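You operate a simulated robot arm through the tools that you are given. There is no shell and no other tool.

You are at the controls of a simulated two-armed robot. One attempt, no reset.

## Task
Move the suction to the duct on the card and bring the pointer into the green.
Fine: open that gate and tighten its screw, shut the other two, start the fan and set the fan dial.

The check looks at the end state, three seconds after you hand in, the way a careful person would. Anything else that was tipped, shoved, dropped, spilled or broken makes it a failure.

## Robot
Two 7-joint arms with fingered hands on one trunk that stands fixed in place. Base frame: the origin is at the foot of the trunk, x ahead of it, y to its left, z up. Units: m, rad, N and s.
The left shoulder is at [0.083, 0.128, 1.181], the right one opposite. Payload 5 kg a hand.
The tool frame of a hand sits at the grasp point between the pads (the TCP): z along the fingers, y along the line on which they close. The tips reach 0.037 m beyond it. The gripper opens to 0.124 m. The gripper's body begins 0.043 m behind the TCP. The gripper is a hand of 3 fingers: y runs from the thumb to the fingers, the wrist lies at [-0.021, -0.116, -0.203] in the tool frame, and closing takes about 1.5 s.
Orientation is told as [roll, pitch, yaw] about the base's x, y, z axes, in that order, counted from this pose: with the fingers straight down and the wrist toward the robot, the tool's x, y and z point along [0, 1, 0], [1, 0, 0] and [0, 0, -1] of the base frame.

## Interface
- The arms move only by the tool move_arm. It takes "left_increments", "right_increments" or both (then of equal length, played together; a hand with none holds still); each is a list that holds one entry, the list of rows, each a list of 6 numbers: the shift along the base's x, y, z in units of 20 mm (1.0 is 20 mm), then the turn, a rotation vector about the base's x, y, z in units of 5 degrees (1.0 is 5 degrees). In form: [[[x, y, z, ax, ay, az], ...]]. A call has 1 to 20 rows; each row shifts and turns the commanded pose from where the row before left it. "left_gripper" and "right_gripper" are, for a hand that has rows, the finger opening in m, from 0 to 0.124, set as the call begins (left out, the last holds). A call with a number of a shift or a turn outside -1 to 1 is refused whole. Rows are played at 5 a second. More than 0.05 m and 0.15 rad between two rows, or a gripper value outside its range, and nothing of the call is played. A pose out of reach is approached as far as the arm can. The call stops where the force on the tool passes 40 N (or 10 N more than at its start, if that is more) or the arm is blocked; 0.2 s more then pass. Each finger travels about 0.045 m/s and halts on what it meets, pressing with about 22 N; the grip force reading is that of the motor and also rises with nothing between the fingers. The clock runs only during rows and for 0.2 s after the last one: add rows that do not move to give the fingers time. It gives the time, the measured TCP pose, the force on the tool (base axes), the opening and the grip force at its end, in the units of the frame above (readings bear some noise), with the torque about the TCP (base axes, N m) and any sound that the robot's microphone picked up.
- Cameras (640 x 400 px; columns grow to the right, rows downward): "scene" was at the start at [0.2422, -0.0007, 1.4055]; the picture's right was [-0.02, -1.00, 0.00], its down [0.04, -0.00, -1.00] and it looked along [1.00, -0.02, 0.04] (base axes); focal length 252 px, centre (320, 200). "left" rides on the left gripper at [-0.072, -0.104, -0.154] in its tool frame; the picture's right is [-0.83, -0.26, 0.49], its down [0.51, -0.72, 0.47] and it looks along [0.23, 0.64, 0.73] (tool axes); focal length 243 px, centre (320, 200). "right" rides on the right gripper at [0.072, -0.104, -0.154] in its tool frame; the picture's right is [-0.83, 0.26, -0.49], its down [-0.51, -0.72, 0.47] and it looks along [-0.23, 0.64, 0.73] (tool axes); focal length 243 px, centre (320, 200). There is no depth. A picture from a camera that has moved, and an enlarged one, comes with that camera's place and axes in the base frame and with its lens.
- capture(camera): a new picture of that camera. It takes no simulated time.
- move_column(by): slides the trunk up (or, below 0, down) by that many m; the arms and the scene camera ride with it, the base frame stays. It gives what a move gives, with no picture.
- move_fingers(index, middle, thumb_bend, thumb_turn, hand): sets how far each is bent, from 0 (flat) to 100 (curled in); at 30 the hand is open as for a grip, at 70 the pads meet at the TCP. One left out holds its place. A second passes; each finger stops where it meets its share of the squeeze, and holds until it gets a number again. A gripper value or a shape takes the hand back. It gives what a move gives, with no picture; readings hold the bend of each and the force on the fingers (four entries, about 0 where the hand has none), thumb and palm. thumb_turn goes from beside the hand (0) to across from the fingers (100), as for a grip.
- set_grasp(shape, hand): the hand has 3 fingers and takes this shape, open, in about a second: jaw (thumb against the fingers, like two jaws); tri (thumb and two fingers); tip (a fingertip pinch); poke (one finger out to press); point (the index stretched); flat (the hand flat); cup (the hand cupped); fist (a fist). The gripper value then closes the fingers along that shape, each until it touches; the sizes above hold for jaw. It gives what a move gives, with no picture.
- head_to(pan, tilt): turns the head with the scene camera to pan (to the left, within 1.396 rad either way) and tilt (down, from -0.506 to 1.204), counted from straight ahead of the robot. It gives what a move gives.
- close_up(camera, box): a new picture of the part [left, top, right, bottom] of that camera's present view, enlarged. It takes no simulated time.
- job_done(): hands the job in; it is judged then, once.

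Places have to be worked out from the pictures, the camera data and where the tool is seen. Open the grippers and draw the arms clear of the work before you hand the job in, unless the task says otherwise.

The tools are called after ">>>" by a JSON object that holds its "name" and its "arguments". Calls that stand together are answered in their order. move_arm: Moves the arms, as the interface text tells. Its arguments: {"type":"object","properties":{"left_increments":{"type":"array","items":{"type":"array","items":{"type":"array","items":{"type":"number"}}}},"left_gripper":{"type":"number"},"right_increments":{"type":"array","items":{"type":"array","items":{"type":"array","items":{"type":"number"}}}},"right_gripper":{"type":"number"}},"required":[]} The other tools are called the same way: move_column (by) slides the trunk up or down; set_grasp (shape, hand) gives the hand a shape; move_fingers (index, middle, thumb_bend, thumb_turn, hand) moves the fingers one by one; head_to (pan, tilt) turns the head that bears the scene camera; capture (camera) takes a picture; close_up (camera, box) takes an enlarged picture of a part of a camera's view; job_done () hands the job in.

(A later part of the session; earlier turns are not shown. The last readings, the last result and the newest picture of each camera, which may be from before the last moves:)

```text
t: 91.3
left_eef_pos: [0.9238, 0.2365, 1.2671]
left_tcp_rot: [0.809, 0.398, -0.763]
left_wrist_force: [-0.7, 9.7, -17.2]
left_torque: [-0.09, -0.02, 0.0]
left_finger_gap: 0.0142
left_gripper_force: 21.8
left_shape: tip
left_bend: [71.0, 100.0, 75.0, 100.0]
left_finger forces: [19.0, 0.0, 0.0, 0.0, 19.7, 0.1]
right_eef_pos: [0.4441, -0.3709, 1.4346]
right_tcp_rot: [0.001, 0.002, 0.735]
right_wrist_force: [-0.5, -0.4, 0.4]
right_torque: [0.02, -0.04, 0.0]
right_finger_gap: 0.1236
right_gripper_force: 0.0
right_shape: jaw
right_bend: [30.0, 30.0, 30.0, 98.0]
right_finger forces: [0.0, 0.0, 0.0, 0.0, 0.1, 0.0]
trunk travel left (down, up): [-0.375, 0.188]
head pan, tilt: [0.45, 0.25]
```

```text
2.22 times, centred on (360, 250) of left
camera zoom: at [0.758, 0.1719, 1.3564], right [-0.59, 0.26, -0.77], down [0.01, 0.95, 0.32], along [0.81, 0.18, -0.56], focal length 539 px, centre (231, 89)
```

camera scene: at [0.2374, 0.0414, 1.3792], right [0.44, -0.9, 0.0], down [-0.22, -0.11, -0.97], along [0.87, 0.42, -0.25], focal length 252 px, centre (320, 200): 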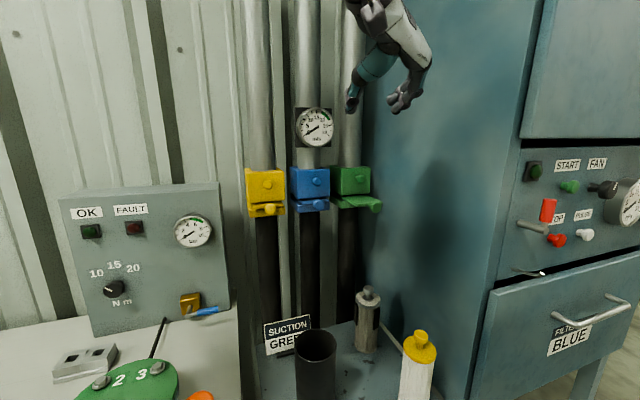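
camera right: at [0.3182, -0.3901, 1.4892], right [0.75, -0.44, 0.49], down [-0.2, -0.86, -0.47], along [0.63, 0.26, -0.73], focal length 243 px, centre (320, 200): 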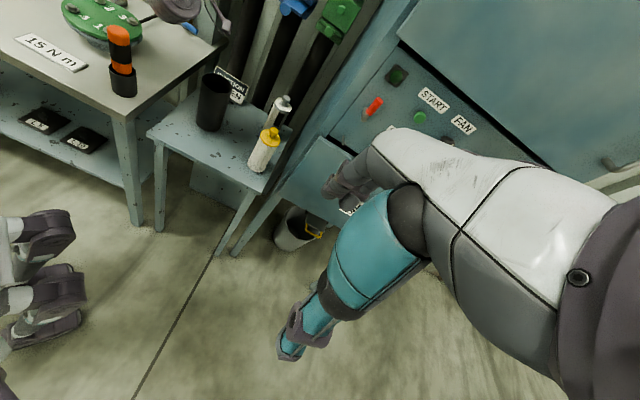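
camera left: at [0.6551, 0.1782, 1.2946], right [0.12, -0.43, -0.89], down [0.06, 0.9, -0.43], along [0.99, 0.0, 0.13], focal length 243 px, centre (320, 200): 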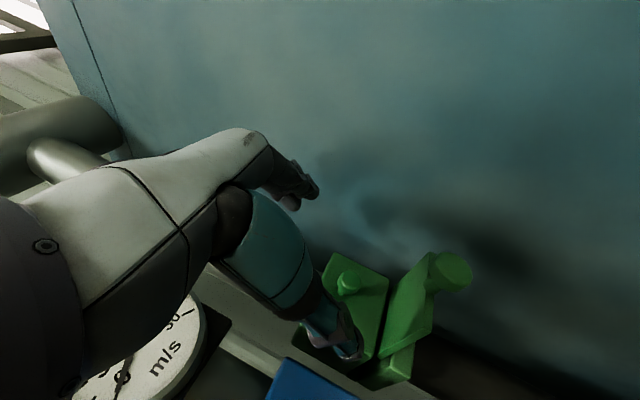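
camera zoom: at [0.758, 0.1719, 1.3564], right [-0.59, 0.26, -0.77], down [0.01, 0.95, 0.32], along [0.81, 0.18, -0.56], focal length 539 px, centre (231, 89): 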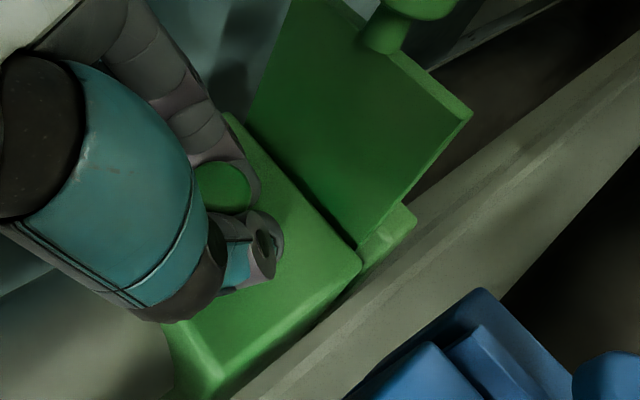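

Again low torque, about −0.08 N·m. I'll release and back off at this angle, then compare the screw's protrusion with the earlier identical head-camera view.

>>> {"name": "move_arm", "arguments": {"left_increments": [[[0, 0, 0, 0, 0, 0], [0, 0, 0, 0, 0, 0], [0, 0, 0, 0, 0, 0], [0, 0, 0, 0, 0, 0], [0, 0, 0, 0, 0, 0], [0, 0, 0, 0, 0, 0], [-0.35, -0.65, 0.6, 0, 0, 0], [-0.35, -0.65, 0.6, 0, 0, 0], [-0.35, -0.65, 0.6, 0, 0, 0], [-0.35, -0.65, 0.6, 0, 0, 0]]], "left_gripper": 0.08}}

>>> {"name": "close_up", "arguments": {"camera": "scene", "box": [320, 145, 400, 215]}}

>>> {"name": "close_up", "arguments": {"camera": "left", "box": [240, 160, 480, 340]}}

```text
t: 93.5
left_eef_pos: [0.8872, 0.2291, 1.3114]
left_tcp_rot: [0.814, 0.437, -0.763]
left_wrist_force: [-0.4, 0.5, -0.3]
left_torque: [-0.03, 0.02, 0.01]
left_finger_gap: 0.0799
left_gripper_force: 0.0
left_shape: tip
left_bend: [29.0, 98.0, 62.0, 100.0]
left_finger forces: [0.1, 0.0, 0.0, 0.0, 0.0, 0.0]
left hand out of reach, approached as far as the arm can: row 7, 8, 9, 10
right_eef_pos: [0.4433, -0.3733, 1.4341]
right_tcp_rot: [0.0, 0.0, 0.735]
right_wrist_force: [-0.9, -0.4, 1.1]
right_torque: [0.03, -0.03, 0.02]
right_finger_gap: 0.1236
right_gripper_force: 0.0
right_shape: jaw
right_bend: [30.0, 30.0, 30.0, 98.0]
right_finger forces: [0.0, 0.1, 0.0, 0.1, 0.0, 0.0]
trunk travel left (down, up): [-0.375, 0.188]
head pan, tilt: [0.45, 0.25]
```

```text
5.71 times, centred on (360, 180) of scene
camera zoom: at [0.2362, 0.0415, 1.3794], right [0.44, -0.9, 0.0], down [-0.22, -0.11, -0.97], along [0.87, 0.42, -0.25], focal length 1441 px, centre (91, 314)
```

zoom: 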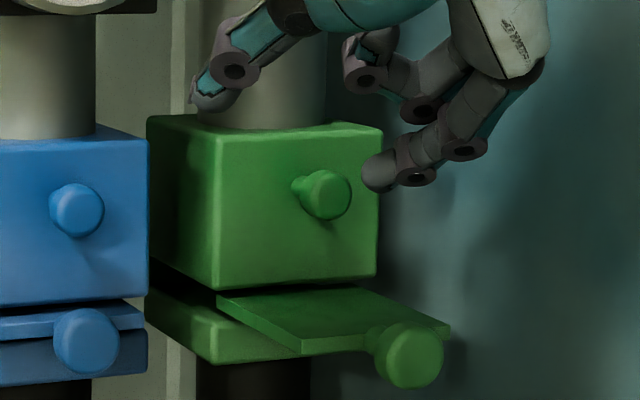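

```text
2.22 times, centred on (360, 250) of left
camera zoom: at [0.7238, 0.163, 1.4037], right [-0.6, 0.29, -0.74], down [0.02, 0.94, 0.35], along [0.8, 0.2, -0.57], focal length 539 px, centre (231, 89)
```

zoom: 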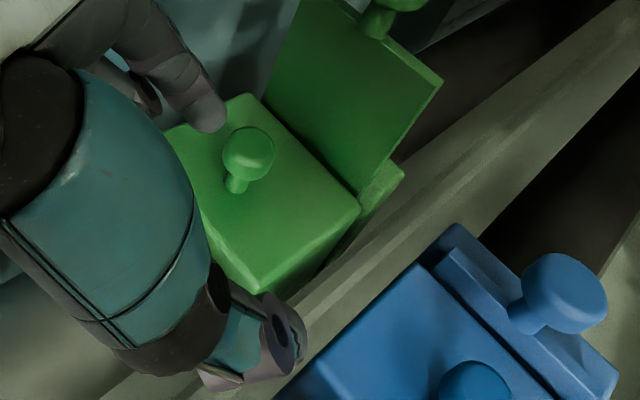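

No visible shift of the cap, so the screw likely turns without travelling; I must judge tightness by torque. I'll rotate back at standoff and re-approach for another stroke, reading torque mid-way.

>>> {"name": "move_arm", "arguments": {"left_increments": [[[-0.5, -0.35, 0.25, 0, 0, 0], [0, 0, 0, 0, 0, 0], [0, 0, 0, 0, 0, 0], [0, 0, 0, -0.7071, -0.7071, 0], [0, 0, 0, -0.7071, -0.7071, 0], [0, 0, 0, -0.7071, -0.7071, 0], [0, 0, 0, -0.7071, -0.7071, 0], [0, 0, 0, -0.7071, -0.7071, 0], [0, 0, 0, -0.7071, -0.7071, 0], [0, 0, 0, -0.7071, -0.7071, 0], [0, 0, 0, -0.7071, -0.7071, 0], [0, 0, 0, -0.7071, -0.7071, 0], [0, 0, 0, -0.7071, -0.7071, 0], [0, 0, 0, -0.7071, -0.7071, 0], [0, 0, 0, -0.7071, -0.7071, 0]]], "left_gripper": 0.055}}

>>> {"name": "move_arm", "arguments": {"left_increments": [[[0.476, 0.231, -0.571, 0, 0, 0], [0.476, 0.231, -0.571, 0, 0, 0], [0.476, 0.231, -0.571, 0, 0, 0], [0.476, 0.231, -0.571, 0, 0, 0], [0, 0, 0, 0, 0, 0]]]}}

>>> {"name": "close_up", "arguments": {"camera": "left", "box": [240, 160, 480, 340]}}

```text
t: 96.7
left_eef_pos: [0.8778, 0.2241, 1.3177]
left_tcp_rot: [0.792, -0.613, -0.76]
left_wrist_force: [0.1, 0.4, 0.6]
left_torque: [-0.03, -0.02, 0.01]
left_finger_gap: 0.0556
left_gripper_force: 0.0
left_shape: tip
left_bend: [73.0, 98.0, 71.0, 100.0]
left_finger forces: [0.0, 0.0, 0.0, 0.1, 0.0, 0.1]
right_eef_pos: [0.4448, -0.3715, 1.4349]
right_tcp_rot: [0.0, 0.002, 0.735]
right_wrist_force: [0.3, -0.1, 0.1]
right_torque: [0.01, 0.02, -0.02]
right_finger_gap: 0.1239
right_gripper_force: 0.1
right_shape: jaw
right_bend: [30.0, 30.0, 30.0, 98.0]
right_finger forces: [0.1, 0.0, 0.0, 0.0, 0.0, 0.0]
trunk travel left (down, up): [-0.375, 0.188]
head pan, tilt: [0.45, 0.25]
```

```text
t: 97.9
left_eef_pos: [0.9146, 0.2404, 1.2692]
left_tcp_rot: [0.792, -0.61, -0.76]
left_wrist_force: [-1.1, -1.2, -0.3]
left_torque: [-0.02, -0.05, -0.13]
left_finger_gap: 0.0555
left_gripper_force: 0.1
left_shape: tip
left_bend: [73.0, 98.0, 71.0, 100.0]
left_finger forces: [2.3, 0.0, 0.0, 0.0, 0.0, 0.0]
right_eef_pos: [0.4441, -0.3728, 1.4348]
right_tcp_rot: [0.001, 0.0, 0.735]
right_wrist_force: [-0.2, 0.2, -0.3]
right_torque: [-0.01, 0.01, -0.05]
right_finger_gap: 0.1236
right_gripper_force: 0.1
right_shape: jaw
right_bend: [30.0, 30.0, 30.0, 98.0]
right_finger forces: [0.0, 0.0, 0.1, 0.0, 0.0, 0.1]
trunk travel left (down, up): [-0.375, 0.188]
head pan, tilt: [0.45, 0.25]
```

```text
2.22 times, centred on (360, 250) of left
camera zoom: at [0.7194, 0.2066, 1.2565], right [0.07, -0.39, -0.92], down [0.04, 0.92, -0.39], along [1.0, -0.01, 0.08], focal length 539 px, centre (231, 89)
```

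zoom: 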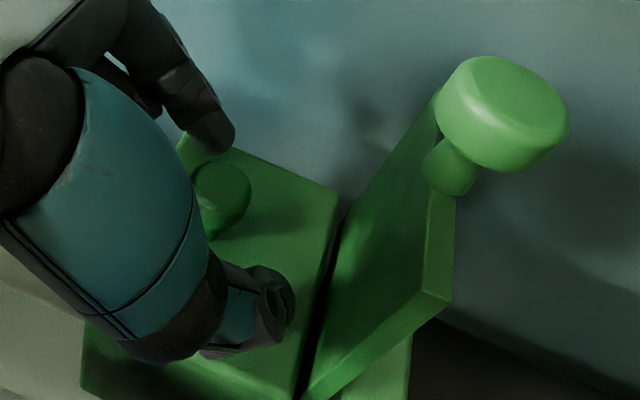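

Positioned again. Close, then twist in two halves with readings between.

>>> {"name": "move_arm", "arguments": {"left_increments": [[[0, 0, 0, 0, 0, 0], [0, 0, 0, 0, 0, 0], [0, 0, 0, 0, 0, 0], [0, 0, 0, 0, 0, 0], [0, 0, 0, 0, 0, 0], [0, 0, 0, 0, 0, 0], [0, 0, 0, 0, 0, 0]]], "left_gripper": 0.0}}

>>> {"name": "move_arm", "arguments": {"left_increments": [[[0.0295, -0.0295, 0.0, 0.7071, 0.7071, 0], [0.031, -0.031, 0.0, 0.7071, 0.7071, 0], [0.0324, -0.0324, 0.0, 0.7071, 0.7071, 0], [0.034, -0.034, 0.0, 0.7071, 0.7071, 0]]]}}

>>> {"name": "move_arm", "arguments": {"left_increments": [[[0.0344, -0.0344, 0.0, 0.7071, 0.7071, 0], [0.0354, -0.0354, 0.0, 0.7071, 0.7071, 0], [0.0354, -0.0354, 0.0, 0.7071, 0.7071, 0], [0.0354, -0.0354, -0.02, 0.7071, 0.7071, 0]]]}}

>>> {"name": "move_arm", "arguments": {"left_increments": [[[0.0354, -0.0354, -0.05, 0.7071, 0.7071, 0], [0.0354, -0.0354, -0.05, 0.7071, 0.7071, 0], [0.0344, -0.0344, -0.05, 0.7071, 0.7071, 0]]]}}

```text
t: 99.5
left_eef_pos: [0.9144, 0.2441, 1.2691]
left_tcp_rot: [0.787, -0.61, -0.758]
left_wrist_force: [-16.2, 9.3, -16.4]
left_torque: [0.01, 0.35, 0.21]
left_finger_gap: 0.0129
left_gripper_force: 22.0
left_shape: tip
left_bend: [74.0, 100.0, 67.0, 100.0]
left_finger forces: [8.9, 0.1, 0.1, 0.0, 32.0, 0.0]
right_eef_pos: [0.4431, -0.3712, 1.435]
right_tcp_rot: [-0.001, 0.002, 0.734]
right_wrist_force: [0.9, 0.2, -0.7]
right_torque: [-0.02, -0.01, 0.02]
right_finger_gap: 0.1238
right_gripper_force: 0.1
right_shape: jaw
right_bend: [30.0, 30.0, 30.0, 98.0]
right_finger forces: [0.1, 0.0, 0.0, 0.0, 0.0, 0.0]
trunk travel left (down, up): [-0.375, 0.188]
head pan, tilt: [0.45, 0.25]
```

```text
t: 100.5
left_eef_pos: [0.9184, 0.2408, 1.2703]
left_tcp_rot: [0.799, -0.262, -0.762]
left_wrist_force: [-13.0, 14.2, -14.3]
left_torque: [0.02, 0.25, 0.2]
left_finger_gap: 0.0123
left_gripper_force: 22.7
left_shape: tip
left_bend: [74.0, 100.0, 66.0, 100.0]
left_finger forces: [7.4, 0.0, 0.0, 0.0, 31.0, 0.0]
right_eef_pos: [0.4448, -0.3709, 1.4346]
right_tcp_rot: [0.003, 0.002, 0.733]
right_wrist_force: [-0.2, -1.3, 0.1]
right_torque: [0.01, 0.01, 0.0]
right_finger_gap: 0.1238
right_gripper_force: 0.1
right_shape: jaw
right_bend: [30.0, 30.0, 30.0, 98.0]
right_finger forces: [0.0, 0.1, 0.0, 0.1, 0.0, 0.0]
trunk travel left (down, up): [-0.375, 0.188]
head pan, tilt: [0.45, 0.25]
```

```text
t: 101.5
left_eef_pos: [0.9206, 0.24, 1.2697]
left_tcp_rot: [0.803, 0.088, -0.766]
left_wrist_force: [-11.6, 17.3, -14.8]
left_torque: [0.01, 0.0, 0.14]
left_finger_gap: 0.0118
left_gripper_force: 22.0
left_shape: tip
left_bend: [74.0, 100.0, 66.0, 99.0]
left_finger forces: [7.1, 0.1, 0.0, 0.0, 31.5, 0.0]
right_eef_pos: [0.4452, -0.3694, 1.4361]
right_tcp_rot: [-0.002, 0.002, 0.734]
right_wrist_force: [0.0, 0.6, -0.2]
right_torque: [0.0, 0.04, 0.0]
right_finger_gap: 0.1239
right_gripper_force: 0.0
right_shape: jaw
right_bend: [30.0, 30.0, 30.0, 98.0]
right_finger forces: [0.1, 0.0, 0.0, 0.0, 0.0, 0.0]
trunk travel left (down, up): [-0.375, 0.188]
head pan, tilt: [0.45, 0.25]
```

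```text
t: 102.3
left_eef_pos: [0.9229, 0.2389, 1.267]
left_tcp_rot: [0.811, 0.348, -0.763]
left_wrist_force: [-13.6, 23.6, -11.6]
left_torque: [-0.01, -0.06, -0.02]
left_finger_gap: 0.012
left_gripper_force: 22.6
left_shape: tip
left_bend: [74.0, 100.0, 71.0, 98.0]
left_finger forces: [7.3, 0.1, 0.0, 0.1, 33.1, 0.1]
right_eef_pos: [0.4432, -0.3694, 1.4347]
right_tcp_rot: [-0.004, 0.003, 0.735]
right_wrist_force: [-0.1, 0.7, -1.1]
right_torque: [0.01, -0.01, 0.05]
right_finger_gap: 0.1241
right_gripper_force: 0.0
right_shape: jaw
right_bend: [30.0, 30.0, 30.0, 98.0]
right_finger forces: [0.1, 0.1, 0.1, 0.0, 0.1, 0.0]
trunk travel left (down, up): [-0.375, 0.188]
head pan, tilt: [0.45, 0.25]
```

This grip is lopsided (thumb 33 N, index 7 N). I'll look at it before deciding.

>>> {"name": "close_up", "arguments": {"camera": "left", "box": [240, 160, 480, 340]}}

>>> {"name": "close_up", "arguments": {"camera": "scene", "box": [320, 120, 420, 205]}}

```text
2.22 times, centred on (360, 250) of left
camera zoom: at [0.7539, 0.1779, 1.3533], right [-0.56, 0.24, -0.79], down [0.0, 0.96, 0.29], along [0.83, 0.16, -0.54], focal length 539 px, centre (231, 89)
```

zoom: 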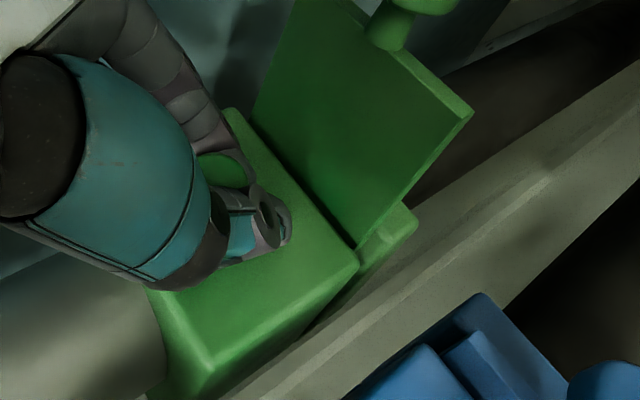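

```text
4.71 times, centred on (370, 162) of scene
camera zoom: at [0.2362, 0.0459, 1.3793], right [0.44, -0.9, 0.0], down [-0.22, -0.11, -0.97], along [0.87, 0.42, -0.25], focal length 1186 px, centre (85, 376)
```

zoom: 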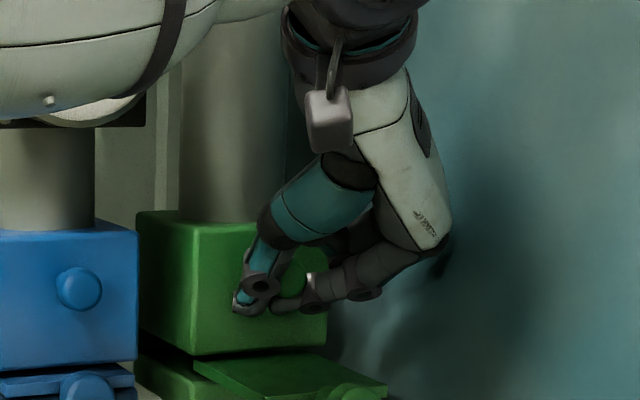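

That pinch sat low on the stem, though the axis torque was higher (~0.2 N·m vs 0.08 before). Extra tightening is harmless, so I'll do more strokes with the better-centred grip height (z≈1.2725), opening wide and backing off before each return.

>>> {"name": "move_arm", "arguments": {"left_increments": [[[0, 0, 0, 0, 0, 0], [0, 0, 0, 0, 0, 0], [0, 0, 0, 0, 0, 0], [0, 0, 0, 0, 0, 0], [0, 0, 0, 0, 0, 0], [0, 0, 0, 0, 0, 0], [-0.35, -0.65, 0.6, 0, 0, 0], [-0.35, -0.65, 0.6, 0, 0, 0], [-0.35, -0.65, 0.6, 0, 0, 0], [-0.35, -0.65, 0.6, 0, 0, 0], [0, 0, 0, 0, 0, 0]]], "left_gripper": 0.08}}

```text
t: 104.7
left_eef_pos: [0.8974, 0.2112, 1.3119]
left_tcp_rot: [0.811, 0.352, -0.765]
left_wrist_force: [0.0, -0.1, 0.5]
left_torque: [-0.03, -0.02, 0.02]
left_finger_gap: 0.0796
left_gripper_force: 0.1
left_shape: tip
left_bend: [29.0, 98.0, 62.0, 100.0]
left_finger forces: [0.1, 0.0, 0.1, 0.0, 0.0, 0.0]
left hand out of reach, approached as far as the arm can: row 8, 9, 10
right_eef_pos: [0.4449, -0.3724, 1.435]
right_tcp_rot: [0.0, 0.003, 0.735]
right_wrist_force: [0.5, 0.7, 0.1]
right_torque: [-0.01, 0.01, 0.0]
right_finger_gap: 0.1237
right_gripper_force: 0.1
right_shape: jaw
right_bend: [30.0, 30.0, 30.0, 98.0]
right_finger forces: [0.0, 0.0, 0.0, 0.0, 0.1, 0.2]
trunk travel left (down, up): [-0.375, 0.188]
head pan, tilt: [0.45, 0.25]
```

Rotating back 55° at standoff, then advancing to the screw at the better height.

>>> {"name": "move_arm", "arguments": {"left_increments": [[[-0.09, 0.05, 0.02, -0.7071, -0.7071, 0], [-0.09, 0.05, 0.02, -0.7071, -0.7071, 0], [-0.09, 0.05, 0.02, -0.7071, -0.7071, 0], [-0.09, 0.05, 0.02, -0.7071, -0.7071, 0], [-0.09, 0.05, 0.02, -0.7071, -0.7071, 0], [-0.09, 0.05, 0.02, -0.7071, -0.7071, 0], [-0.09, 0.05, 0.02, -0.7071, -0.7071, 0], [-0.09, 0.05, 0.02, -0.7071, -0.7071, 0], [-0.09, 0.05, 0.02, -0.7071, -0.7071, 0], [-0.09, 0.05, 0.02, -0.7071, -0.7071, 0], [-0.09, 0.05, 0.02, -0.7071, -0.7071, 0], [0, 0, 0, 0, 0, 0], [0.478, 0.244, -0.548, 0, 0, 0], [0.478, 0.244, -0.548, 0, 0, 0], [0.478, 0.244, -0.548, 0, 0, 0], [0.478, 0.244, -0.548, 0, 0, 0], [0, 0, 0, 0, 0, 0]]], "left_gripper": 0.055}}

```text
t: 108.3
left_eef_pos: [0.9142, 0.2421, 1.2732]
left_tcp_rot: [0.793, -0.611, -0.763]
left_wrist_force: [-2.7, -2.6, 0.0]
left_torque: [0.01, -0.02, -0.15]
left_finger_gap: 0.0557
left_gripper_force: 0.0
left_shape: tip
left_bend: [73.0, 98.0, 71.0, 100.0]
left_finger forces: [3.3, 0.0, 0.0, 0.0, 0.0, 0.0]
right_eef_pos: [0.4443, -0.3742, 1.4353]
right_tcp_rot: [-0.002, 0.0, 0.736]
right_wrist_force: [0.4, 0.1, 0.6]
right_torque: [-0.02, 0.0, 0.0]
right_finger_gap: 0.1237
right_gripper_force: 0.0
right_shape: jaw
right_bend: [30.0, 30.0, 30.0, 98.0]
right_finger forces: [0.0, 0.0, 0.0, 0.0, 0.0, 0.1]
trunk travel left (down, up): [-0.375, 0.188]
head pan, tilt: [0.45, 0.25]
```

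The index touches the cap slightly, so I'll shift 3 mm toward the finger side, then close and twist.

>>> {"name": "move_arm", "arguments": {"left_increments": [[[0.087, -0.087, 0.085, 0, 0, 0], [0, 0, 0, 0, 0, 0]]]}}

>>> {"name": "move_arm", "arguments": {"left_increments": [[[0, 0, 0, 0, 0, 0], [0, 0, 0, 0, 0, 0], [0, 0, 0, 0, 0, 0], [0, 0, 0, 0, 0, 0], [0, 0, 0, 0, 0, 0], [0, 0, 0, 0, 0, 0], [0, 0, 0, 0, 0, 0]]], "left_gripper": 0.0}}

>>> {"name": "close_up", "arguments": {"camera": "left", "box": [240, 160, 480, 340]}}

```text
t: 108.9
left_eef_pos: [0.917, 0.241, 1.2738]
left_tcp_rot: [0.792, -0.611, -0.762]
left_wrist_force: [-1.9, -2.0, -0.2]
left_torque: [-0.02, 0.01, -0.1]
left_finger_gap: 0.0544
left_gripper_force: 0.0
left_shape: tip
left_bend: [73.0, 98.0, 71.0, 100.0]
left_finger forces: [3.1, 0.1, 0.0, 0.0, 0.0, 0.0]
right_eef_pos: [0.4437, -0.3736, 1.4356]
right_tcp_rot: [0.0, 0.0, 0.734]
right_wrist_force: [0.4, -0.4, -0.2]
right_torque: [-0.06, -0.01, -0.01]
right_finger_gap: 0.1238
right_gripper_force: 0.2
right_shape: jaw
right_bend: [30.0, 30.0, 30.0, 98.0]
right_finger forces: [0.0, 0.0, 0.0, 0.0, 0.1, 0.1]
trunk travel left (down, up): [-0.375, 0.188]
head pan, tilt: [0.45, 0.25]
```

```text
t: 110.5
left_eef_pos: [0.9148, 0.2438, 1.2713]
left_tcp_rot: [0.79, -0.614, -0.76]
left_wrist_force: [-20.4, 10.7, -16.5]
left_torque: [0.0, 0.49, 0.27]
left_finger_gap: 0.0177
left_gripper_force: 22.6
left_shape: tip
left_bend: [74.0, 100.0, 71.0, 100.0]
left_finger forces: [8.3, 0.0, 0.0, 0.1, 47.1, 0.0]
right_eef_pos: [0.4424, -0.3706, 1.4362]
right_tcp_rot: [-0.002, 0.001, 0.735]
right_wrist_force: [-1.1, 0.3, 1.2]
right_torque: [-0.02, 0.0, 0.04]
right_finger_gap: 0.1234
right_gripper_force: 0.1
right_shape: jaw
right_bend: [30.0, 30.0, 30.0, 98.0]
right_finger forces: [0.0, 0.0, 0.0, 0.0, 0.0, 0.0]
trunk travel left (down, up): [-0.375, 0.188]
head pan, tilt: [0.45, 0.25]
```

```text
2.22 times, centred on (360, 250) of left
camera zoom: at [0.7198, 0.2086, 1.2591], right [0.07, -0.39, -0.92], down [0.04, 0.92, -0.39], along [1.0, 0.0, 0.08], focal length 539 px, centre (231, 89)
```

zoom: 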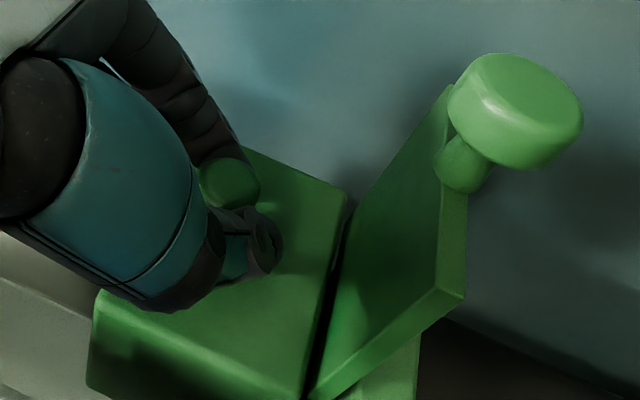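

Index seems to be catching on something before closing fully. I'll still twist from here in two parts and compute the axis torque.

>>> {"name": "move_arm", "arguments": {"left_increments": [[[0.0295, -0.0295, 0.0, 0.7071, 0.7071, 0], [0.031, -0.031, 0.0, 0.7071, 0.7071, 0], [0.0324, -0.0324, 0.0, 0.7071, 0.7071, 0], [0.034, -0.034, 0.0, 0.7071, 0.7071, 0], [0.0344, -0.0344, 0.0, 0.7071, 0.7071, 0], [0.0354, -0.0354, 0.0, 0.7071, 0.7071, 0]]]}}

>>> {"name": "move_arm", "arguments": {"left_increments": [[[0.0354, -0.0354, 0.0, 0.7071, 0.7071, 0], [0.0354, -0.0354, -0.02, 0.7071, 0.7071, 0], [0.0354, -0.0354, -0.05, 0.7071, 0.7071, 0], [0.0354, -0.0354, -0.05, 0.7071, 0.7071, 0], [0.0344, -0.0344, -0.05, 0.7071, 0.7071, 0]]]}}

>>> {"name": "close_up", "arguments": {"camera": "scene", "box": [320, 120, 420, 205]}}

```text
t: 111.9
left_eef_pos: [0.9203, 0.2397, 1.2713]
left_tcp_rot: [0.801, -0.086, -0.765]
left_wrist_force: [-10.3, 17.9, -14.9]
left_torque: [-0.01, -0.02, 0.21]
left_finger_gap: 0.0159
left_gripper_force: 22.2
left_shape: tip
left_bend: [74.0, 100.0, 71.0, 99.0]
left_finger forces: [6.9, 0.0, 0.1, 0.0, 30.0, 0.1]
right_eef_pos: [0.4447, -0.3697, 1.4353]
right_tcp_rot: [-0.001, 0.002, 0.735]
right_wrist_force: [0.1, -0.4, 0.1]
right_torque: [0.04, 0.03, 0.01]
right_finger_gap: 0.1236
right_gripper_force: 0.1
right_shape: jaw
right_bend: [30.0, 30.0, 30.0, 98.0]
right_finger forces: [0.0, 0.1, 0.0, 0.1, 0.0, 0.0]
trunk travel left (down, up): [-0.375, 0.188]
head pan, tilt: [0.45, 0.25]
```

```text
t: 113.1
left_eef_pos: [0.9248, 0.2384, 1.2665]
left_tcp_rot: [0.81, 0.35, -0.762]
left_wrist_force: [-10.2, 20.8, -15.8]
left_torque: [-0.06, -0.12, 0.06]
left_finger_gap: 0.0147
left_gripper_force: 22.2
left_shape: tip
left_bend: [74.0, 100.0, 71.0, 98.0]
left_finger forces: [6.0, 0.1, 0.1, 0.0, 30.0, 0.0]
right_eef_pos: [0.4449, -0.369, 1.4361]
right_tcp_rot: [-0.001, 0.004, 0.736]
right_wrist_force: [0.1, 0.3, 0.1]
right_torque: [-0.03, -0.01, 0.02]
right_finger_gap: 0.1239
right_gripper_force: 0.1
right_shape: jaw
right_bend: [30.0, 30.0, 30.0, 98.0]
right_finger forces: [0.1, 0.0, 0.0, 0.0, 0.0, 0.2]
trunk travel left (down, up): [-0.375, 0.188]
head pan, tilt: [0.45, 0.25]
```

```text
4.71 times, centred on (370, 162) of scene
camera zoom: at [0.2376, 0.0458, 1.379], right [0.44, -0.9, 0.0], down [-0.22, -0.11, -0.97], along [0.87, 0.42, -0.25], focal length 1186 px, centre (85, 376)
```

zoom: 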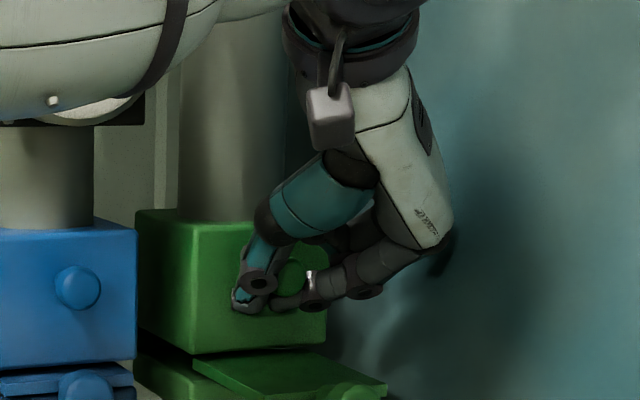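

Axis torque is now about 0.2–0.26 N·m versus 0.08–0.1 in earlier strokes, which suggests the screw has reached its stop. I'll release, back off and inspect the screw closely.

>>> {"name": "move_arm", "arguments": {"left_increments": [[[0, 0, 0, 0, 0, 0], [0, 0, 0, 0, 0, 0], [0, 0, 0, 0, 0, 0], [0, 0, 0, 0, 0, 0], [0, 0, 0, 0, 0, 0], [0, 0, 0, 0, 0, 0], [-0.35, -0.65, 0.6, 0, 0, 0], [-0.35, -0.65, 0.6, 0, 0, 0], [-0.35, -0.65, 0.6, 0, 0, 0], [-0.35, -0.65, 0.6, 0, 0, 0], [0, 0, 0, 0, 0, 0]]], "left_gripper": 0.08}}

>>> {"name": "close_up", "arguments": {"camera": "scene", "box": [320, 145, 400, 215]}}

>>> {"name": "close_up", "arguments": {"camera": "left", "box": [240, 160, 480, 340]}}

>>> {"name": "close_up", "arguments": {"camera": "scene", "box": [240, 150, 380, 220]}}

```text
t: 115.5
left_eef_pos: [0.8977, 0.2093, 1.3085]
left_tcp_rot: [0.81, 0.349, -0.765]
left_wrist_force: [-0.8, 1.0, -0.3]
left_torque: [-0.03, 0.01, 0.0]
left_finger_gap: 0.0796
left_gripper_force: 0.0
left_shape: tip
left_bend: [29.0, 98.0, 62.0, 100.0]
left_finger forces: [0.0, 0.0, 0.0, 0.0, 0.1, 0.0]
left hand out of reach, approached as far as the arm can: row 8, 9, 10
right_eef_pos: [0.4446, -0.3729, 1.434]
right_tcp_rot: [-0.001, 0.002, 0.735]
right_wrist_force: [0.1, 0.5, -0.5]
right_torque: [-0.02, 0.03, 0.0]
right_finger_gap: 0.1235
right_gripper_force: 0.0
right_shape: jaw
right_bend: [30.0, 30.0, 30.0, 98.0]
right_finger forces: [0.0, 0.1, 0.0, 0.0, 0.0, 0.1]
trunk travel left (down, up): [-0.375, 0.188]
head pan, tilt: [0.45, 0.25]
```

```text
5.71 times, centred on (360, 180) of scene
camera zoom: at [0.2375, 0.042, 1.3791], right [0.44, -0.9, 0.0], down [-0.22, -0.11, -0.97], along [0.87, 0.42, -0.25], focal length 1441 px, centre (91, 314)
```

zoom: 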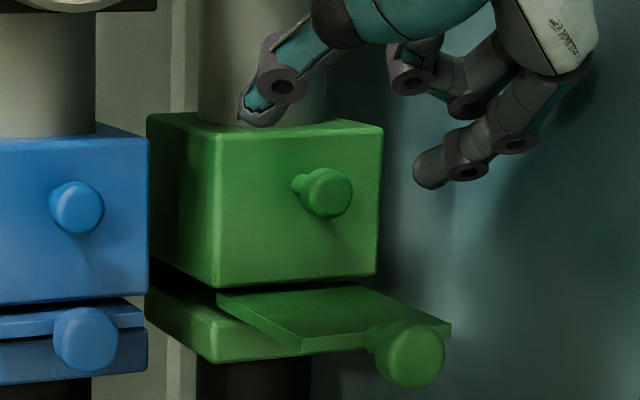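

```text
2.22 times, centred on (360, 250) of left
camera zoom: at [0.729, 0.1489, 1.3947], right [-0.56, 0.24, -0.79], down [0.0, 0.96, 0.29], along [0.83, 0.16, -0.53], focal length 539 px, centre (231, 89)
```

zoom: 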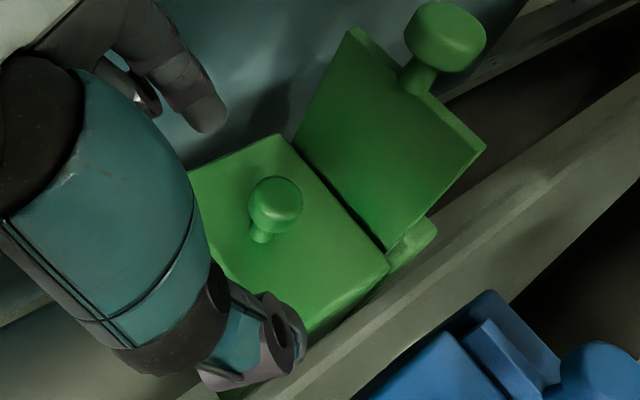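

```text
4.57 times, centred on (310, 185) of scene
camera zoom: at [0.2375, 0.042, 1.3791], right [0.44, -0.9, 0.0], down [-0.22, -0.11, -0.97], along [0.87, 0.42, -0.25], focal length 1152 px, centre (366, 269)
```

zoom: 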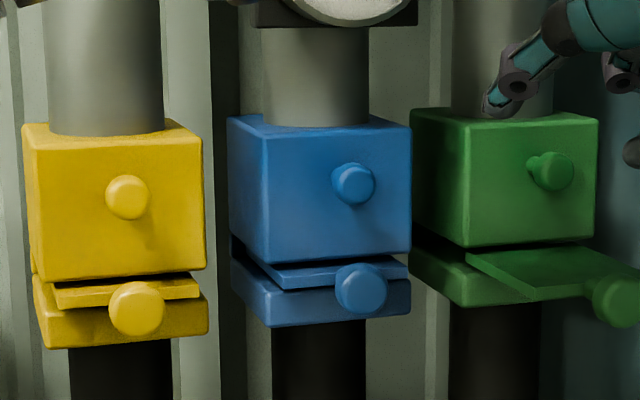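

The screw cap doesn't travel along its axis, so torque is my only sign. The earlier poor grips came from the index tip pressing the block face; I'll re-approach about 4 mm shallower for a clean test.

>>> {"name": "move_arm", "arguments": {"left_increments": [[[-0.092, 0.058, 0.034, -0.7071, -0.7071, 0], [-0.092, 0.058, 0.034, -0.7071, -0.7071, 0], [-0.092, 0.058, 0.034, -0.7071, -0.7071, 0], [-0.092, 0.058, 0.034, -0.7071, -0.7071, 0], [-0.092, 0.058, 0.034, -0.7071, -0.7071, 0], [-0.092, 0.058, 0.034, -0.7071, -0.7071, 0], [-0.092, 0.058, 0.034, -0.7071, -0.7071, 0], [-0.092, 0.058, 0.034, -0.7071, -0.7071, 0], [-0.092, 0.058, 0.034, -0.7071, -0.7071, 0], [-0.092, 0.058, 0.034, -0.7071, -0.7071, 0], [-0.092, 0.058, 0.034, -0.7071, -0.7071, 0], [0, 0, 0, 0, 0, 0], [0.446, 0.209, -0.548, 0, 0, 0], [0.446, 0.209, -0.548, 0, 0, 0], [0.446, 0.209, -0.548, 0, 0, 0], [0.446, 0.209, -0.548, 0, 0, 0], [0, 0, 0, 0, 0, 0]]], "left_gripper": 0.055}}

>>> {"name": "move_arm", "arguments": {"left_increments": [[[0, 0, 0, 0, 0, 0], [0, 0, 0, 0, 0, 0], [0, 0, 0, 0, 0, 0], [0, 0, 0, 0, 0, 0], [0, 0, 0, 0, 0, 0], [0, 0, 0, 0, 0, 0], [0, 0, 0, 0, 0, 0]]], "left_gripper": 0.0}}

>>> {"name": "close_up", "arguments": {"camera": "left", "box": [240, 160, 480, 340]}}

```text
t: 119.1
left_eef_pos: [0.9135, 0.2379, 1.2725]
left_tcp_rot: [0.79, -0.611, -0.761]
left_wrist_force: [0.0, 0.4, -0.5]
left_torque: [-0.02, 0.01, 0.0]
left_finger_gap: 0.0555
left_gripper_force: 0.1
left_shape: tip
left_bend: [73.0, 98.0, 71.0, 100.0]
left_finger forces: [0.1, 0.1, 0.1, 0.0, 0.0, 0.0]
right_eef_pos: [0.4443, -0.3731, 1.4351]
right_tcp_rot: [0.0, -0.001, 0.735]
right_wrist_force: [0.4, -0.3, -0.2]
right_torque: [-0.04, 0.03, -0.02]
right_finger_gap: 0.1238
right_gripper_force: 0.0
right_shape: jaw
right_bend: [30.0, 30.0, 30.0, 98.0]
right_finger forces: [0.0, 0.0, 0.0, 0.1, 0.0, 0.0]
trunk travel left (down, up): [-0.375, 0.188]
head pan, tilt: [0.45, 0.25]
```

```text
t: 120.7
left_eef_pos: [0.9146, 0.2392, 1.2718]
left_tcp_rot: [0.79, -0.61, -0.761]
left_wrist_force: [4.3, 2.1, -3.7]
left_torque: [0.02, -0.06, 0.02]
left_finger_gap: 0.0147
left_gripper_force: 21.9
left_shape: tip
left_bend: [70.0, 100.0, 75.0, 100.0]
left_finger forces: [18.1, 0.0, 0.0, 0.0, 18.6, 0.1]
right_eef_pos: [0.446, -0.3732, 1.4353]
right_tcp_rot: [0.0, 0.002, 0.734]
right_wrist_force: [0.8, -0.8, 0.6]
right_torque: [0.01, 0.02, -0.02]
right_finger_gap: 0.1236
right_gripper_force: 0.0
right_shape: jaw
right_bend: [30.0, 30.0, 30.0, 98.0]
right_finger forces: [0.0, 0.0, 0.1, 0.1, 0.1, 0.1]
trunk travel left (down, up): [-0.375, 0.188]
head pan, tilt: [0.45, 0.25]
```

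```text
2.22 times, centred on (360, 250) of left
camera zoom: at [0.7191, 0.2045, 1.2584], right [0.07, -0.39, -0.92], down [0.04, 0.92, -0.39], along [1.0, -0.01, 0.08], focal length 539 px, centre (231, 89)
```

zoom: 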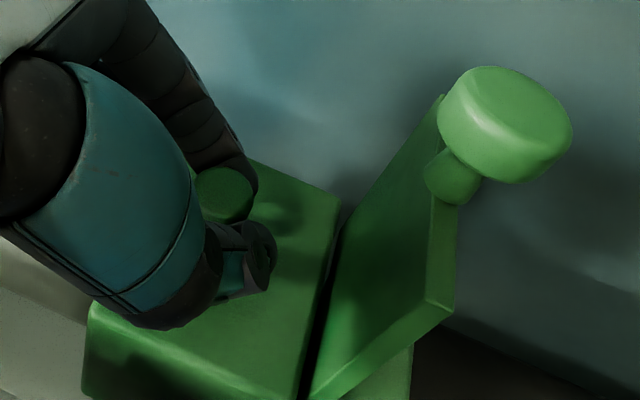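

A clean balanced grip again (18/19 N). Now twisting clockwise in small steps, comparing torque.

>>> {"name": "move_arm", "arguments": {"left_increments": [[[0.0295, -0.0295, 0.0, 0.7071, 0.7071, 0], [0.031, -0.031, 0.0, 0.7071, 0.7071, 0]]]}}

>>> {"name": "move_arm", "arguments": {"left_increments": [[[0.0324, -0.0324, -0.01, 0.7071, 0.7071, 0], [0.034, -0.034, -0.01, 0.7071, 0.7071, 0], [0.0344, -0.0344, -0.01, 0.7071, 0.7071, 0]]]}}

>>> {"name": "move_arm", "arguments": {"left_increments": [[[0.0354, -0.0354, -0.02, 0.7071, 0.7071, 0], [0.0354, -0.0354, -0.02, 0.7071, 0.7071, 0], [0.0354, -0.0354, -0.02, 0.7071, 0.7071, 0]]]}}

>>> {"name": "move_arm", "arguments": {"left_increments": [[[0.0354, -0.0354, -0.03, 0.7071, 0.7071, 0], [0.0354, -0.0354, -0.03, 0.7071, 0.7071, 0], [0.0344, -0.0344, -0.03, 0.7071, 0.7071, 0]]]}}

```text
t: 121.3
left_eef_pos: [0.9156, 0.2382, 1.272]
left_tcp_rot: [0.795, -0.434, -0.761]
left_wrist_force: [7.6, 3.2, -5.3]
left_torque: [-0.08, -0.23, 0.0]
left_finger_gap: 0.0148
left_gripper_force: 22.1
left_shape: tip
left_bend: [70.0, 100.0, 75.0, 100.0]
left_finger forces: [16.0, 0.1, 0.0, 0.1, 20.0, 0.0]
right_eef_pos: [0.4458, -0.3737, 1.4327]
right_tcp_rot: [0.003, 0.001, 0.735]
right_wrist_force: [0.6, -0.6, 0.6]
right_torque: [0.02, -0.03, 0.02]
right_finger_gap: 0.1235
right_gripper_force: 0.1
right_shape: jaw
right_bend: [30.0, 30.0, 30.0, 98.0]
right_finger forces: [0.0, 0.0, 0.0, 0.0, 0.1, 0.0]
trunk travel left (down, up): [-0.375, 0.188]
head pan, tilt: [0.45, 0.25]
```

```text
t: 122.1
left_eef_pos: [0.9196, 0.2351, 1.2711]
left_tcp_rot: [0.8, -0.171, -0.764]
left_wrist_force: [8.2, 4.2, -13.6]
left_torque: [-0.17, -0.2, -0.08]
left_finger_gap: 0.0142
left_gripper_force: 21.6
left_shape: tip
left_bend: [70.0, 100.0, 75.0, 100.0]
left_finger forces: [15.0, 0.0, 0.0, 0.1, 21.0, 0.0]
right_eef_pos: [0.4474, -0.3721, 1.4348]
right_tcp_rot: [0.001, 0.005, 0.735]
right_wrist_force: [-0.5, 0.0, -0.1]
right_torque: [0.0, -0.02, -0.07]
right_finger_gap: 0.1237
right_gripper_force: 0.0
right_shape: jaw
right_bend: [30.0, 30.0, 30.0, 98.0]
right_finger forces: [0.0, 0.1, 0.1, 0.1, 0.0, 0.0]
trunk travel left (down, up): [-0.375, 0.188]
head pan, tilt: [0.45, 0.25]
```

```text
t: 122.9
left_eef_pos: [0.9226, 0.2333, 1.27]
left_tcp_rot: [0.804, 0.091, -0.767]
left_wrist_force: [5.6, 5.3, -17.9]
left_torque: [-0.29, -0.18, -0.1]
left_finger_gap: 0.0137
left_gripper_force: 22.6
left_shape: tip
left_bend: [71.0, 100.0, 75.0, 100.0]
left_finger forces: [14.1, 0.1, 0.0, 0.0, 21.6, 0.1]
right_eef_pos: [0.4477, -0.3721, 1.4331]
right_tcp_rot: [0.003, 0.003, 0.735]
right_wrist_force: [-0.3, 0.8, 0.3]
right_torque: [0.04, 0.0, 0.0]
right_finger_gap: 0.1236
right_gripper_force: 0.1
right_shape: jaw
right_bend: [30.0, 30.0, 30.0, 98.0]
right_finger forces: [0.0, 0.1, 0.1, 0.0, 0.1, 0.0]
trunk travel left (down, up): [-0.375, 0.188]
head pan, tilt: [0.45, 0.25]
```

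```text
t: 123.7
left_eef_pos: [0.9236, 0.2333, 1.2662]
left_tcp_rot: [0.806, 0.356, -0.764]
left_wrist_force: [0.8, 8.8, -22.6]
left_torque: [-0.29, -0.15, -0.05]
left_finger_gap: 0.0135
left_gripper_force: 22.2
left_shape: tip
left_bend: [71.0, 100.0, 75.0, 99.0]
left_finger forces: [16.1, 0.1, 0.1, 0.0, 21.6, 0.0]
right_eef_pos: [0.4468, -0.3707, 1.4341]
right_tcp_rot: [0.002, 0.003, 0.736]
right_wrist_force: [-0.6, 0.2, 0.0]
right_torque: [0.03, -0.01, -0.02]
right_finger_gap: 0.1238
right_gripper_force: 0.0
right_shape: jaw
right_bend: [30.0, 30.0, 30.0, 98.0]
right_finger forces: [0.0, 0.0, 0.1, 0.0, 0.0, 0.0]
trunk travel left (down, up): [-0.375, 0.188]
head pan, tilt: [0.45, 0.25]
```

Torque is now 0.22–0.33 N·m from the very start of the turn, versus under 0.1 earlier with the same grip, so the screw is tight against its stop. Releasing and drawing the left arm back clear of the gates.

>>> {"name": "move_arm", "arguments": {"left_increments": [[[0, 0, 0, 0, 0, 0], [0, 0, 0, 0, 0, 0], [0, 0, 0, 0, 0, 0], [0, 0, 0, 0, 0, 0], [0, 0, 0, 0, 0, 0], [0, 0, 0, 0, 0, 0], [-0.35, -0.65, 0.6, 0, 0, 0], [-0.35, -0.65, 0.6, 0, 0, 0], [-0.35, -0.65, 0.6, 0, 0, 0], [-0.35, -0.65, 0.6, 0, 0, 0], [-0.7, -0.3, 0.6, 0, 0, 0], [-0.8, -0.1, 0.6, 0, 0, 0], [-0.9, 0.2, 0.6, 0, 0, 0], [-0.9, 0.4, 0.6, 0, 0, 0], [-0.9, 0.4, 0.6, 0, 0, 0]]], "left_gripper": 0.08}}

>>> {"name": "capture", "arguments": {"camera": "scene"}}

```text
t: 126.9
left_eef_pos: [0.8114, 0.2207, 1.3658]
left_tcp_rot: [0.813, 0.35, -0.765]
left_wrist_force: [0.2, -0.2, 1.4]
left_torque: [-0.04, -0.05, -0.03]
left_finger_gap: 0.08
left_gripper_force: 0.0
left_shape: tip
left_bend: [29.0, 98.0, 62.0, 100.0]
left_finger forces: [0.0, 0.1, 0.1, 0.1, 0.0, 0.1]
left hand out of reach, approached as far as the arm can: row 8, 9, 10
right_eef_pos: [0.4417, -0.3742, 1.4351]
right_tcp_rot: [0.001, -0.003, 0.734]
right_wrist_force: [-0.4, 0.4, 0.4]
right_torque: [0.03, 0.0, 0.01]
right_finger_gap: 0.1237
right_gripper_force: 0.1
right_shape: jaw
right_bend: [30.0, 30.0, 30.0, 98.0]
right_finger forces: [0.1, 0.1, 0.0, 0.1, 0.0, 0.0]
trunk travel left (down, up): [-0.375, 0.188]
head pan, tilt: [0.45, 0.25]
```

```text
taken
camera scene: at [0.2354, 0.0414, 1.3796], right [0.44, -0.9, 0.0], down [-0.22, -0.11, -0.97], along [0.87, 0.42, -0.25], focal length 252 px, centre (320, 200)
```

scene: 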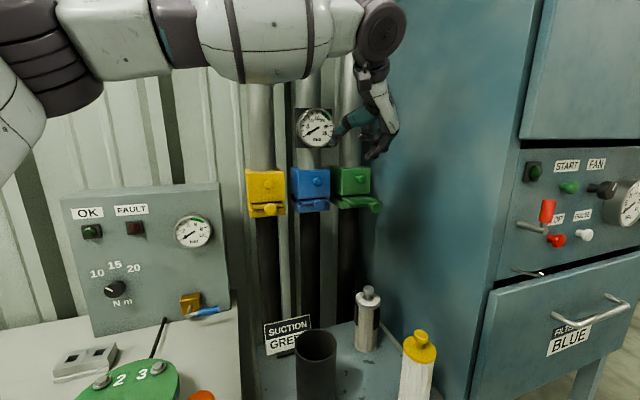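

The thumb is near the m/s gauge; I'll pull straight back first, then up and left so the gauge stays visible.

>>> {"name": "move_arm", "arguments": {"left_increments": [[[-0.9, -0.7, 0, 0, 0, 0], [-0.9, -0.7, 0, 0, 0, 0], [-0.9, -0.7, 0.2, 0, 0, 0], [-0.9, -0.5, 0.5, 0, 0, 0], [-0.6, 0, 0.9, 0, 0, 0], [-0.5, 0.5, 0.9, 0, 0, 0], [-0.5, 0.9, 0.9, 0, 0, 0], [-0.3, 0.9, 0.9, 0, 0, 0], [-0.3, 0.9, 0.9, 0, 0, 0], [0, 0.9, 0.9, 0, 0, 0], [0, 0.9, 0.9, 0, 0, 0], [0, 0.9, 0.9, 0, 0, 0], [0, 0.9, 0.9, 0, 0, 0]]]}}

>>> {"name": "capture", "arguments": {"camera": "scene"}}

```text
t: 129.7
left_eef_pos: [0.6969, 0.3075, 1.5391]
left_tcp_rot: [0.813, 0.35, -0.766]
left_wrist_force: [-0.1, 0.1, 0.0]
left_torque: [-0.06, 0.01, -0.02]
left_finger_gap: 0.08
left_gripper_force: 0.1
left_shape: tip
left_bend: [29.0, 98.0, 62.0, 100.0]
left_finger forces: [0.1, 0.0, 0.0, 0.0, 0.0, 0.0]
right_eef_pos: [0.4439, -0.3739, 1.4344]
right_tcp_rot: [0.001, -0.001, 0.736]
right_wrist_force: [-0.5, -0.1, -0.2]
right_torque: [-0.02, 0.02, -0.02]
right_finger_gap: 0.1237
right_gripper_force: 0.0
right_shape: jaw
right_bend: [30.0, 30.0, 30.0, 98.0]
right_finger forces: [0.0, 0.0, 0.0, 0.0, 0.1, 0.0]
trunk travel left (down, up): [-0.375, 0.188]
head pan, tilt: [0.45, 0.25]
```

```text
taken
camera scene: at [0.2368, 0.0419, 1.3793], right [0.44, -0.9, 0.0], down [-0.22, -0.11, -0.97], along [0.87, 0.42, -0.25], focal length 252 px, centre (320, 200)
```

scene: 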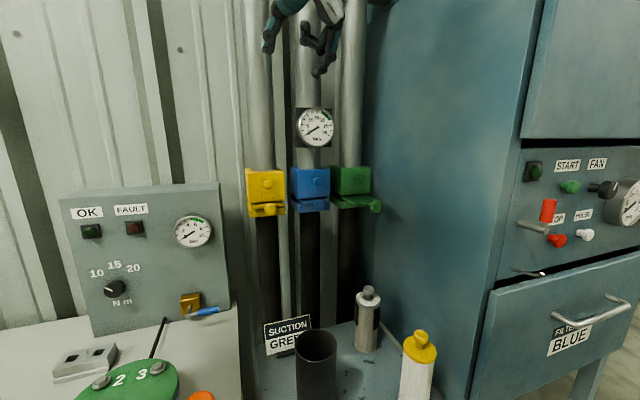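

Left arm is parked and the gauge is in view. Next, the right hand goes to the panel: first translate to in front of the START button (b≈.745), then rotate to point at the panel.

>>> {"name": "move_arm", "arguments": {"right_increments": [[[0.99, 0.3, 0, 0, 0, 0.03], [0.99, 0.3, 0, 0, 0, 0.03], [0.99, 0.3, 0, 0, 0, 0.03], [0.99, 0.3, 0, 0, 0, 0.03], [0.99, 0.3, 0, 0, 0, 0.03], [0.99, 0.3, 0, 0, 0, 0.03], [0.99, 0.3, 0, 0, 0, 0.03], [0.99, 0.3, 0, 0, 0, 0.03], [0.99, 0.3, 0, 0, 0, 0.03], [0.99, 0.3, 0, 0, 0, 0.03], [0.99, 0.3, 0, 0, 0, 0.03], [0.99, 0.3, 0, 0, 0, 0.03], [0.99, 0.3, 0, 0, 0, 0.03], [0.99, 0.3, 0, 0, 0, 0.03], [0.99, 0.3, 0, 0, 0, 0.03], [0.99, 0.3, 0, 0, 0, 0.03]]], "right_gripper": 0.0}}

>>> {"name": "head_to", "arguments": {"pan": -0.15, "tilt": 0.2}}

>>> {"name": "capture", "arguments": {"camera": "scene"}}

>>> {"name": "capture", "arguments": {"camera": "right"}}

```text
t: 133.1
left_eef_pos: [0.6973, 0.3075, 1.5381]
left_tcp_rot: [0.812, 0.35, -0.764]
left_wrist_force: [-0.5, -0.5, 0.7]
left_torque: [0.0, 0.03, 0.01]
left_finger_gap: 0.0801
left_gripper_force: 0.0
left_shape: tip
left_bend: [29.0, 98.0, 62.0, 100.0]
left_finger forces: [0.1, 0.0, 0.1, 0.1, 0.0, 0.0]
right_eef_pos: [0.663, -0.2541, 1.4271]
right_tcp_rot: [0.004, 0.0, 0.768]
right_wrist_force: [0.2, 0.6, 0.8]
right_torque: [0.01, -0.02, 0.0]
right_finger_gap: 0.0
right_gripper_force: 22.1
right_shape: jaw
right_bend: [70.0, 70.0, 56.0, 100.0]
right_finger forces: [0.0, 0.0, 0.0, 0.0, 0.0, 0.0]
right hand out of reach, approached as far as the arm can: row 9, 10, 11, 12, 13, 14, 15, 16
trunk travel left (down, up): [-0.375, 0.188]
head pan, tilt: [0.45, 0.25]
```

```text
t: 134.1
left_eef_pos: [0.6978, 0.3057, 1.5394]
left_tcp_rot: [0.813, 0.352, -0.765]
left_wrist_force: [0.5, -0.2, 0.7]
left_torque: [-0.03, 0.01, 0.0]
left_finger_gap: 0.0801
left_gripper_force: 0.1
left_shape: tip
left_bend: [29.0, 98.0, 62.0, 100.0]
left_finger forces: [0.0, 0.0, 0.0, 0.0, 0.1, 0.0]
right_eef_pos: [0.6628, -0.2545, 1.4276]
right_tcp_rot: [0.004, 0.001, 0.77]
right_wrist_force: [0.1, 1.2, -1.3]
right_torque: [0.01, -0.02, 0.0]
right_finger_gap: 0.0002
right_gripper_force: 21.8
right_shape: jaw
right_bend: [70.0, 70.0, 56.0, 100.0]
right_finger forces: [0.0, 0.0, 0.0, 0.1, 0.1, 0.1]
trunk travel left (down, up): [-0.375, 0.188]
head pan, tilt: [-0.15, 0.201]
```

```text
taken
camera scene: at [0.2454, -0.013, 1.3838], right [-0.15, -0.99, 0.0], down [-0.2, 0.03, -0.98], along [0.97, -0.15, -0.2], focal length 252 px, centre (320, 200)
```

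scene: 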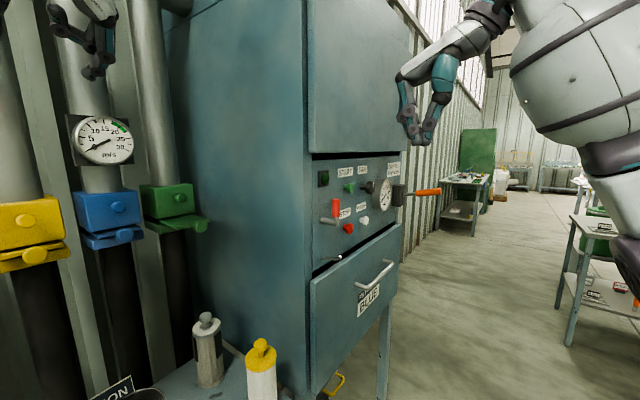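

```text
taken
camera right: at [0.5391, -0.2752, 1.5815], right [0.77, -0.42, 0.49], down [-0.17, -0.87, -0.47], along [0.62, 0.28, -0.73], focal length 243 px, centre (320, 200)
```

right: 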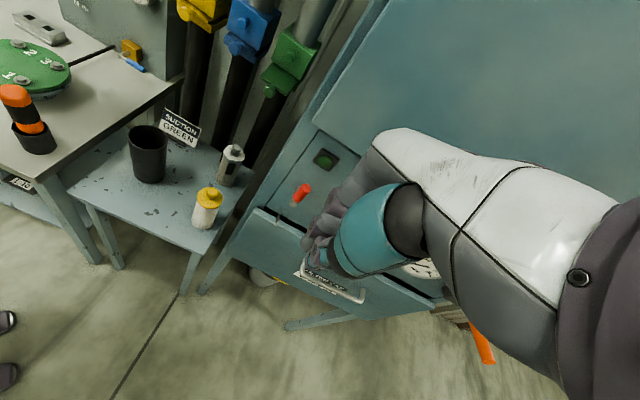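

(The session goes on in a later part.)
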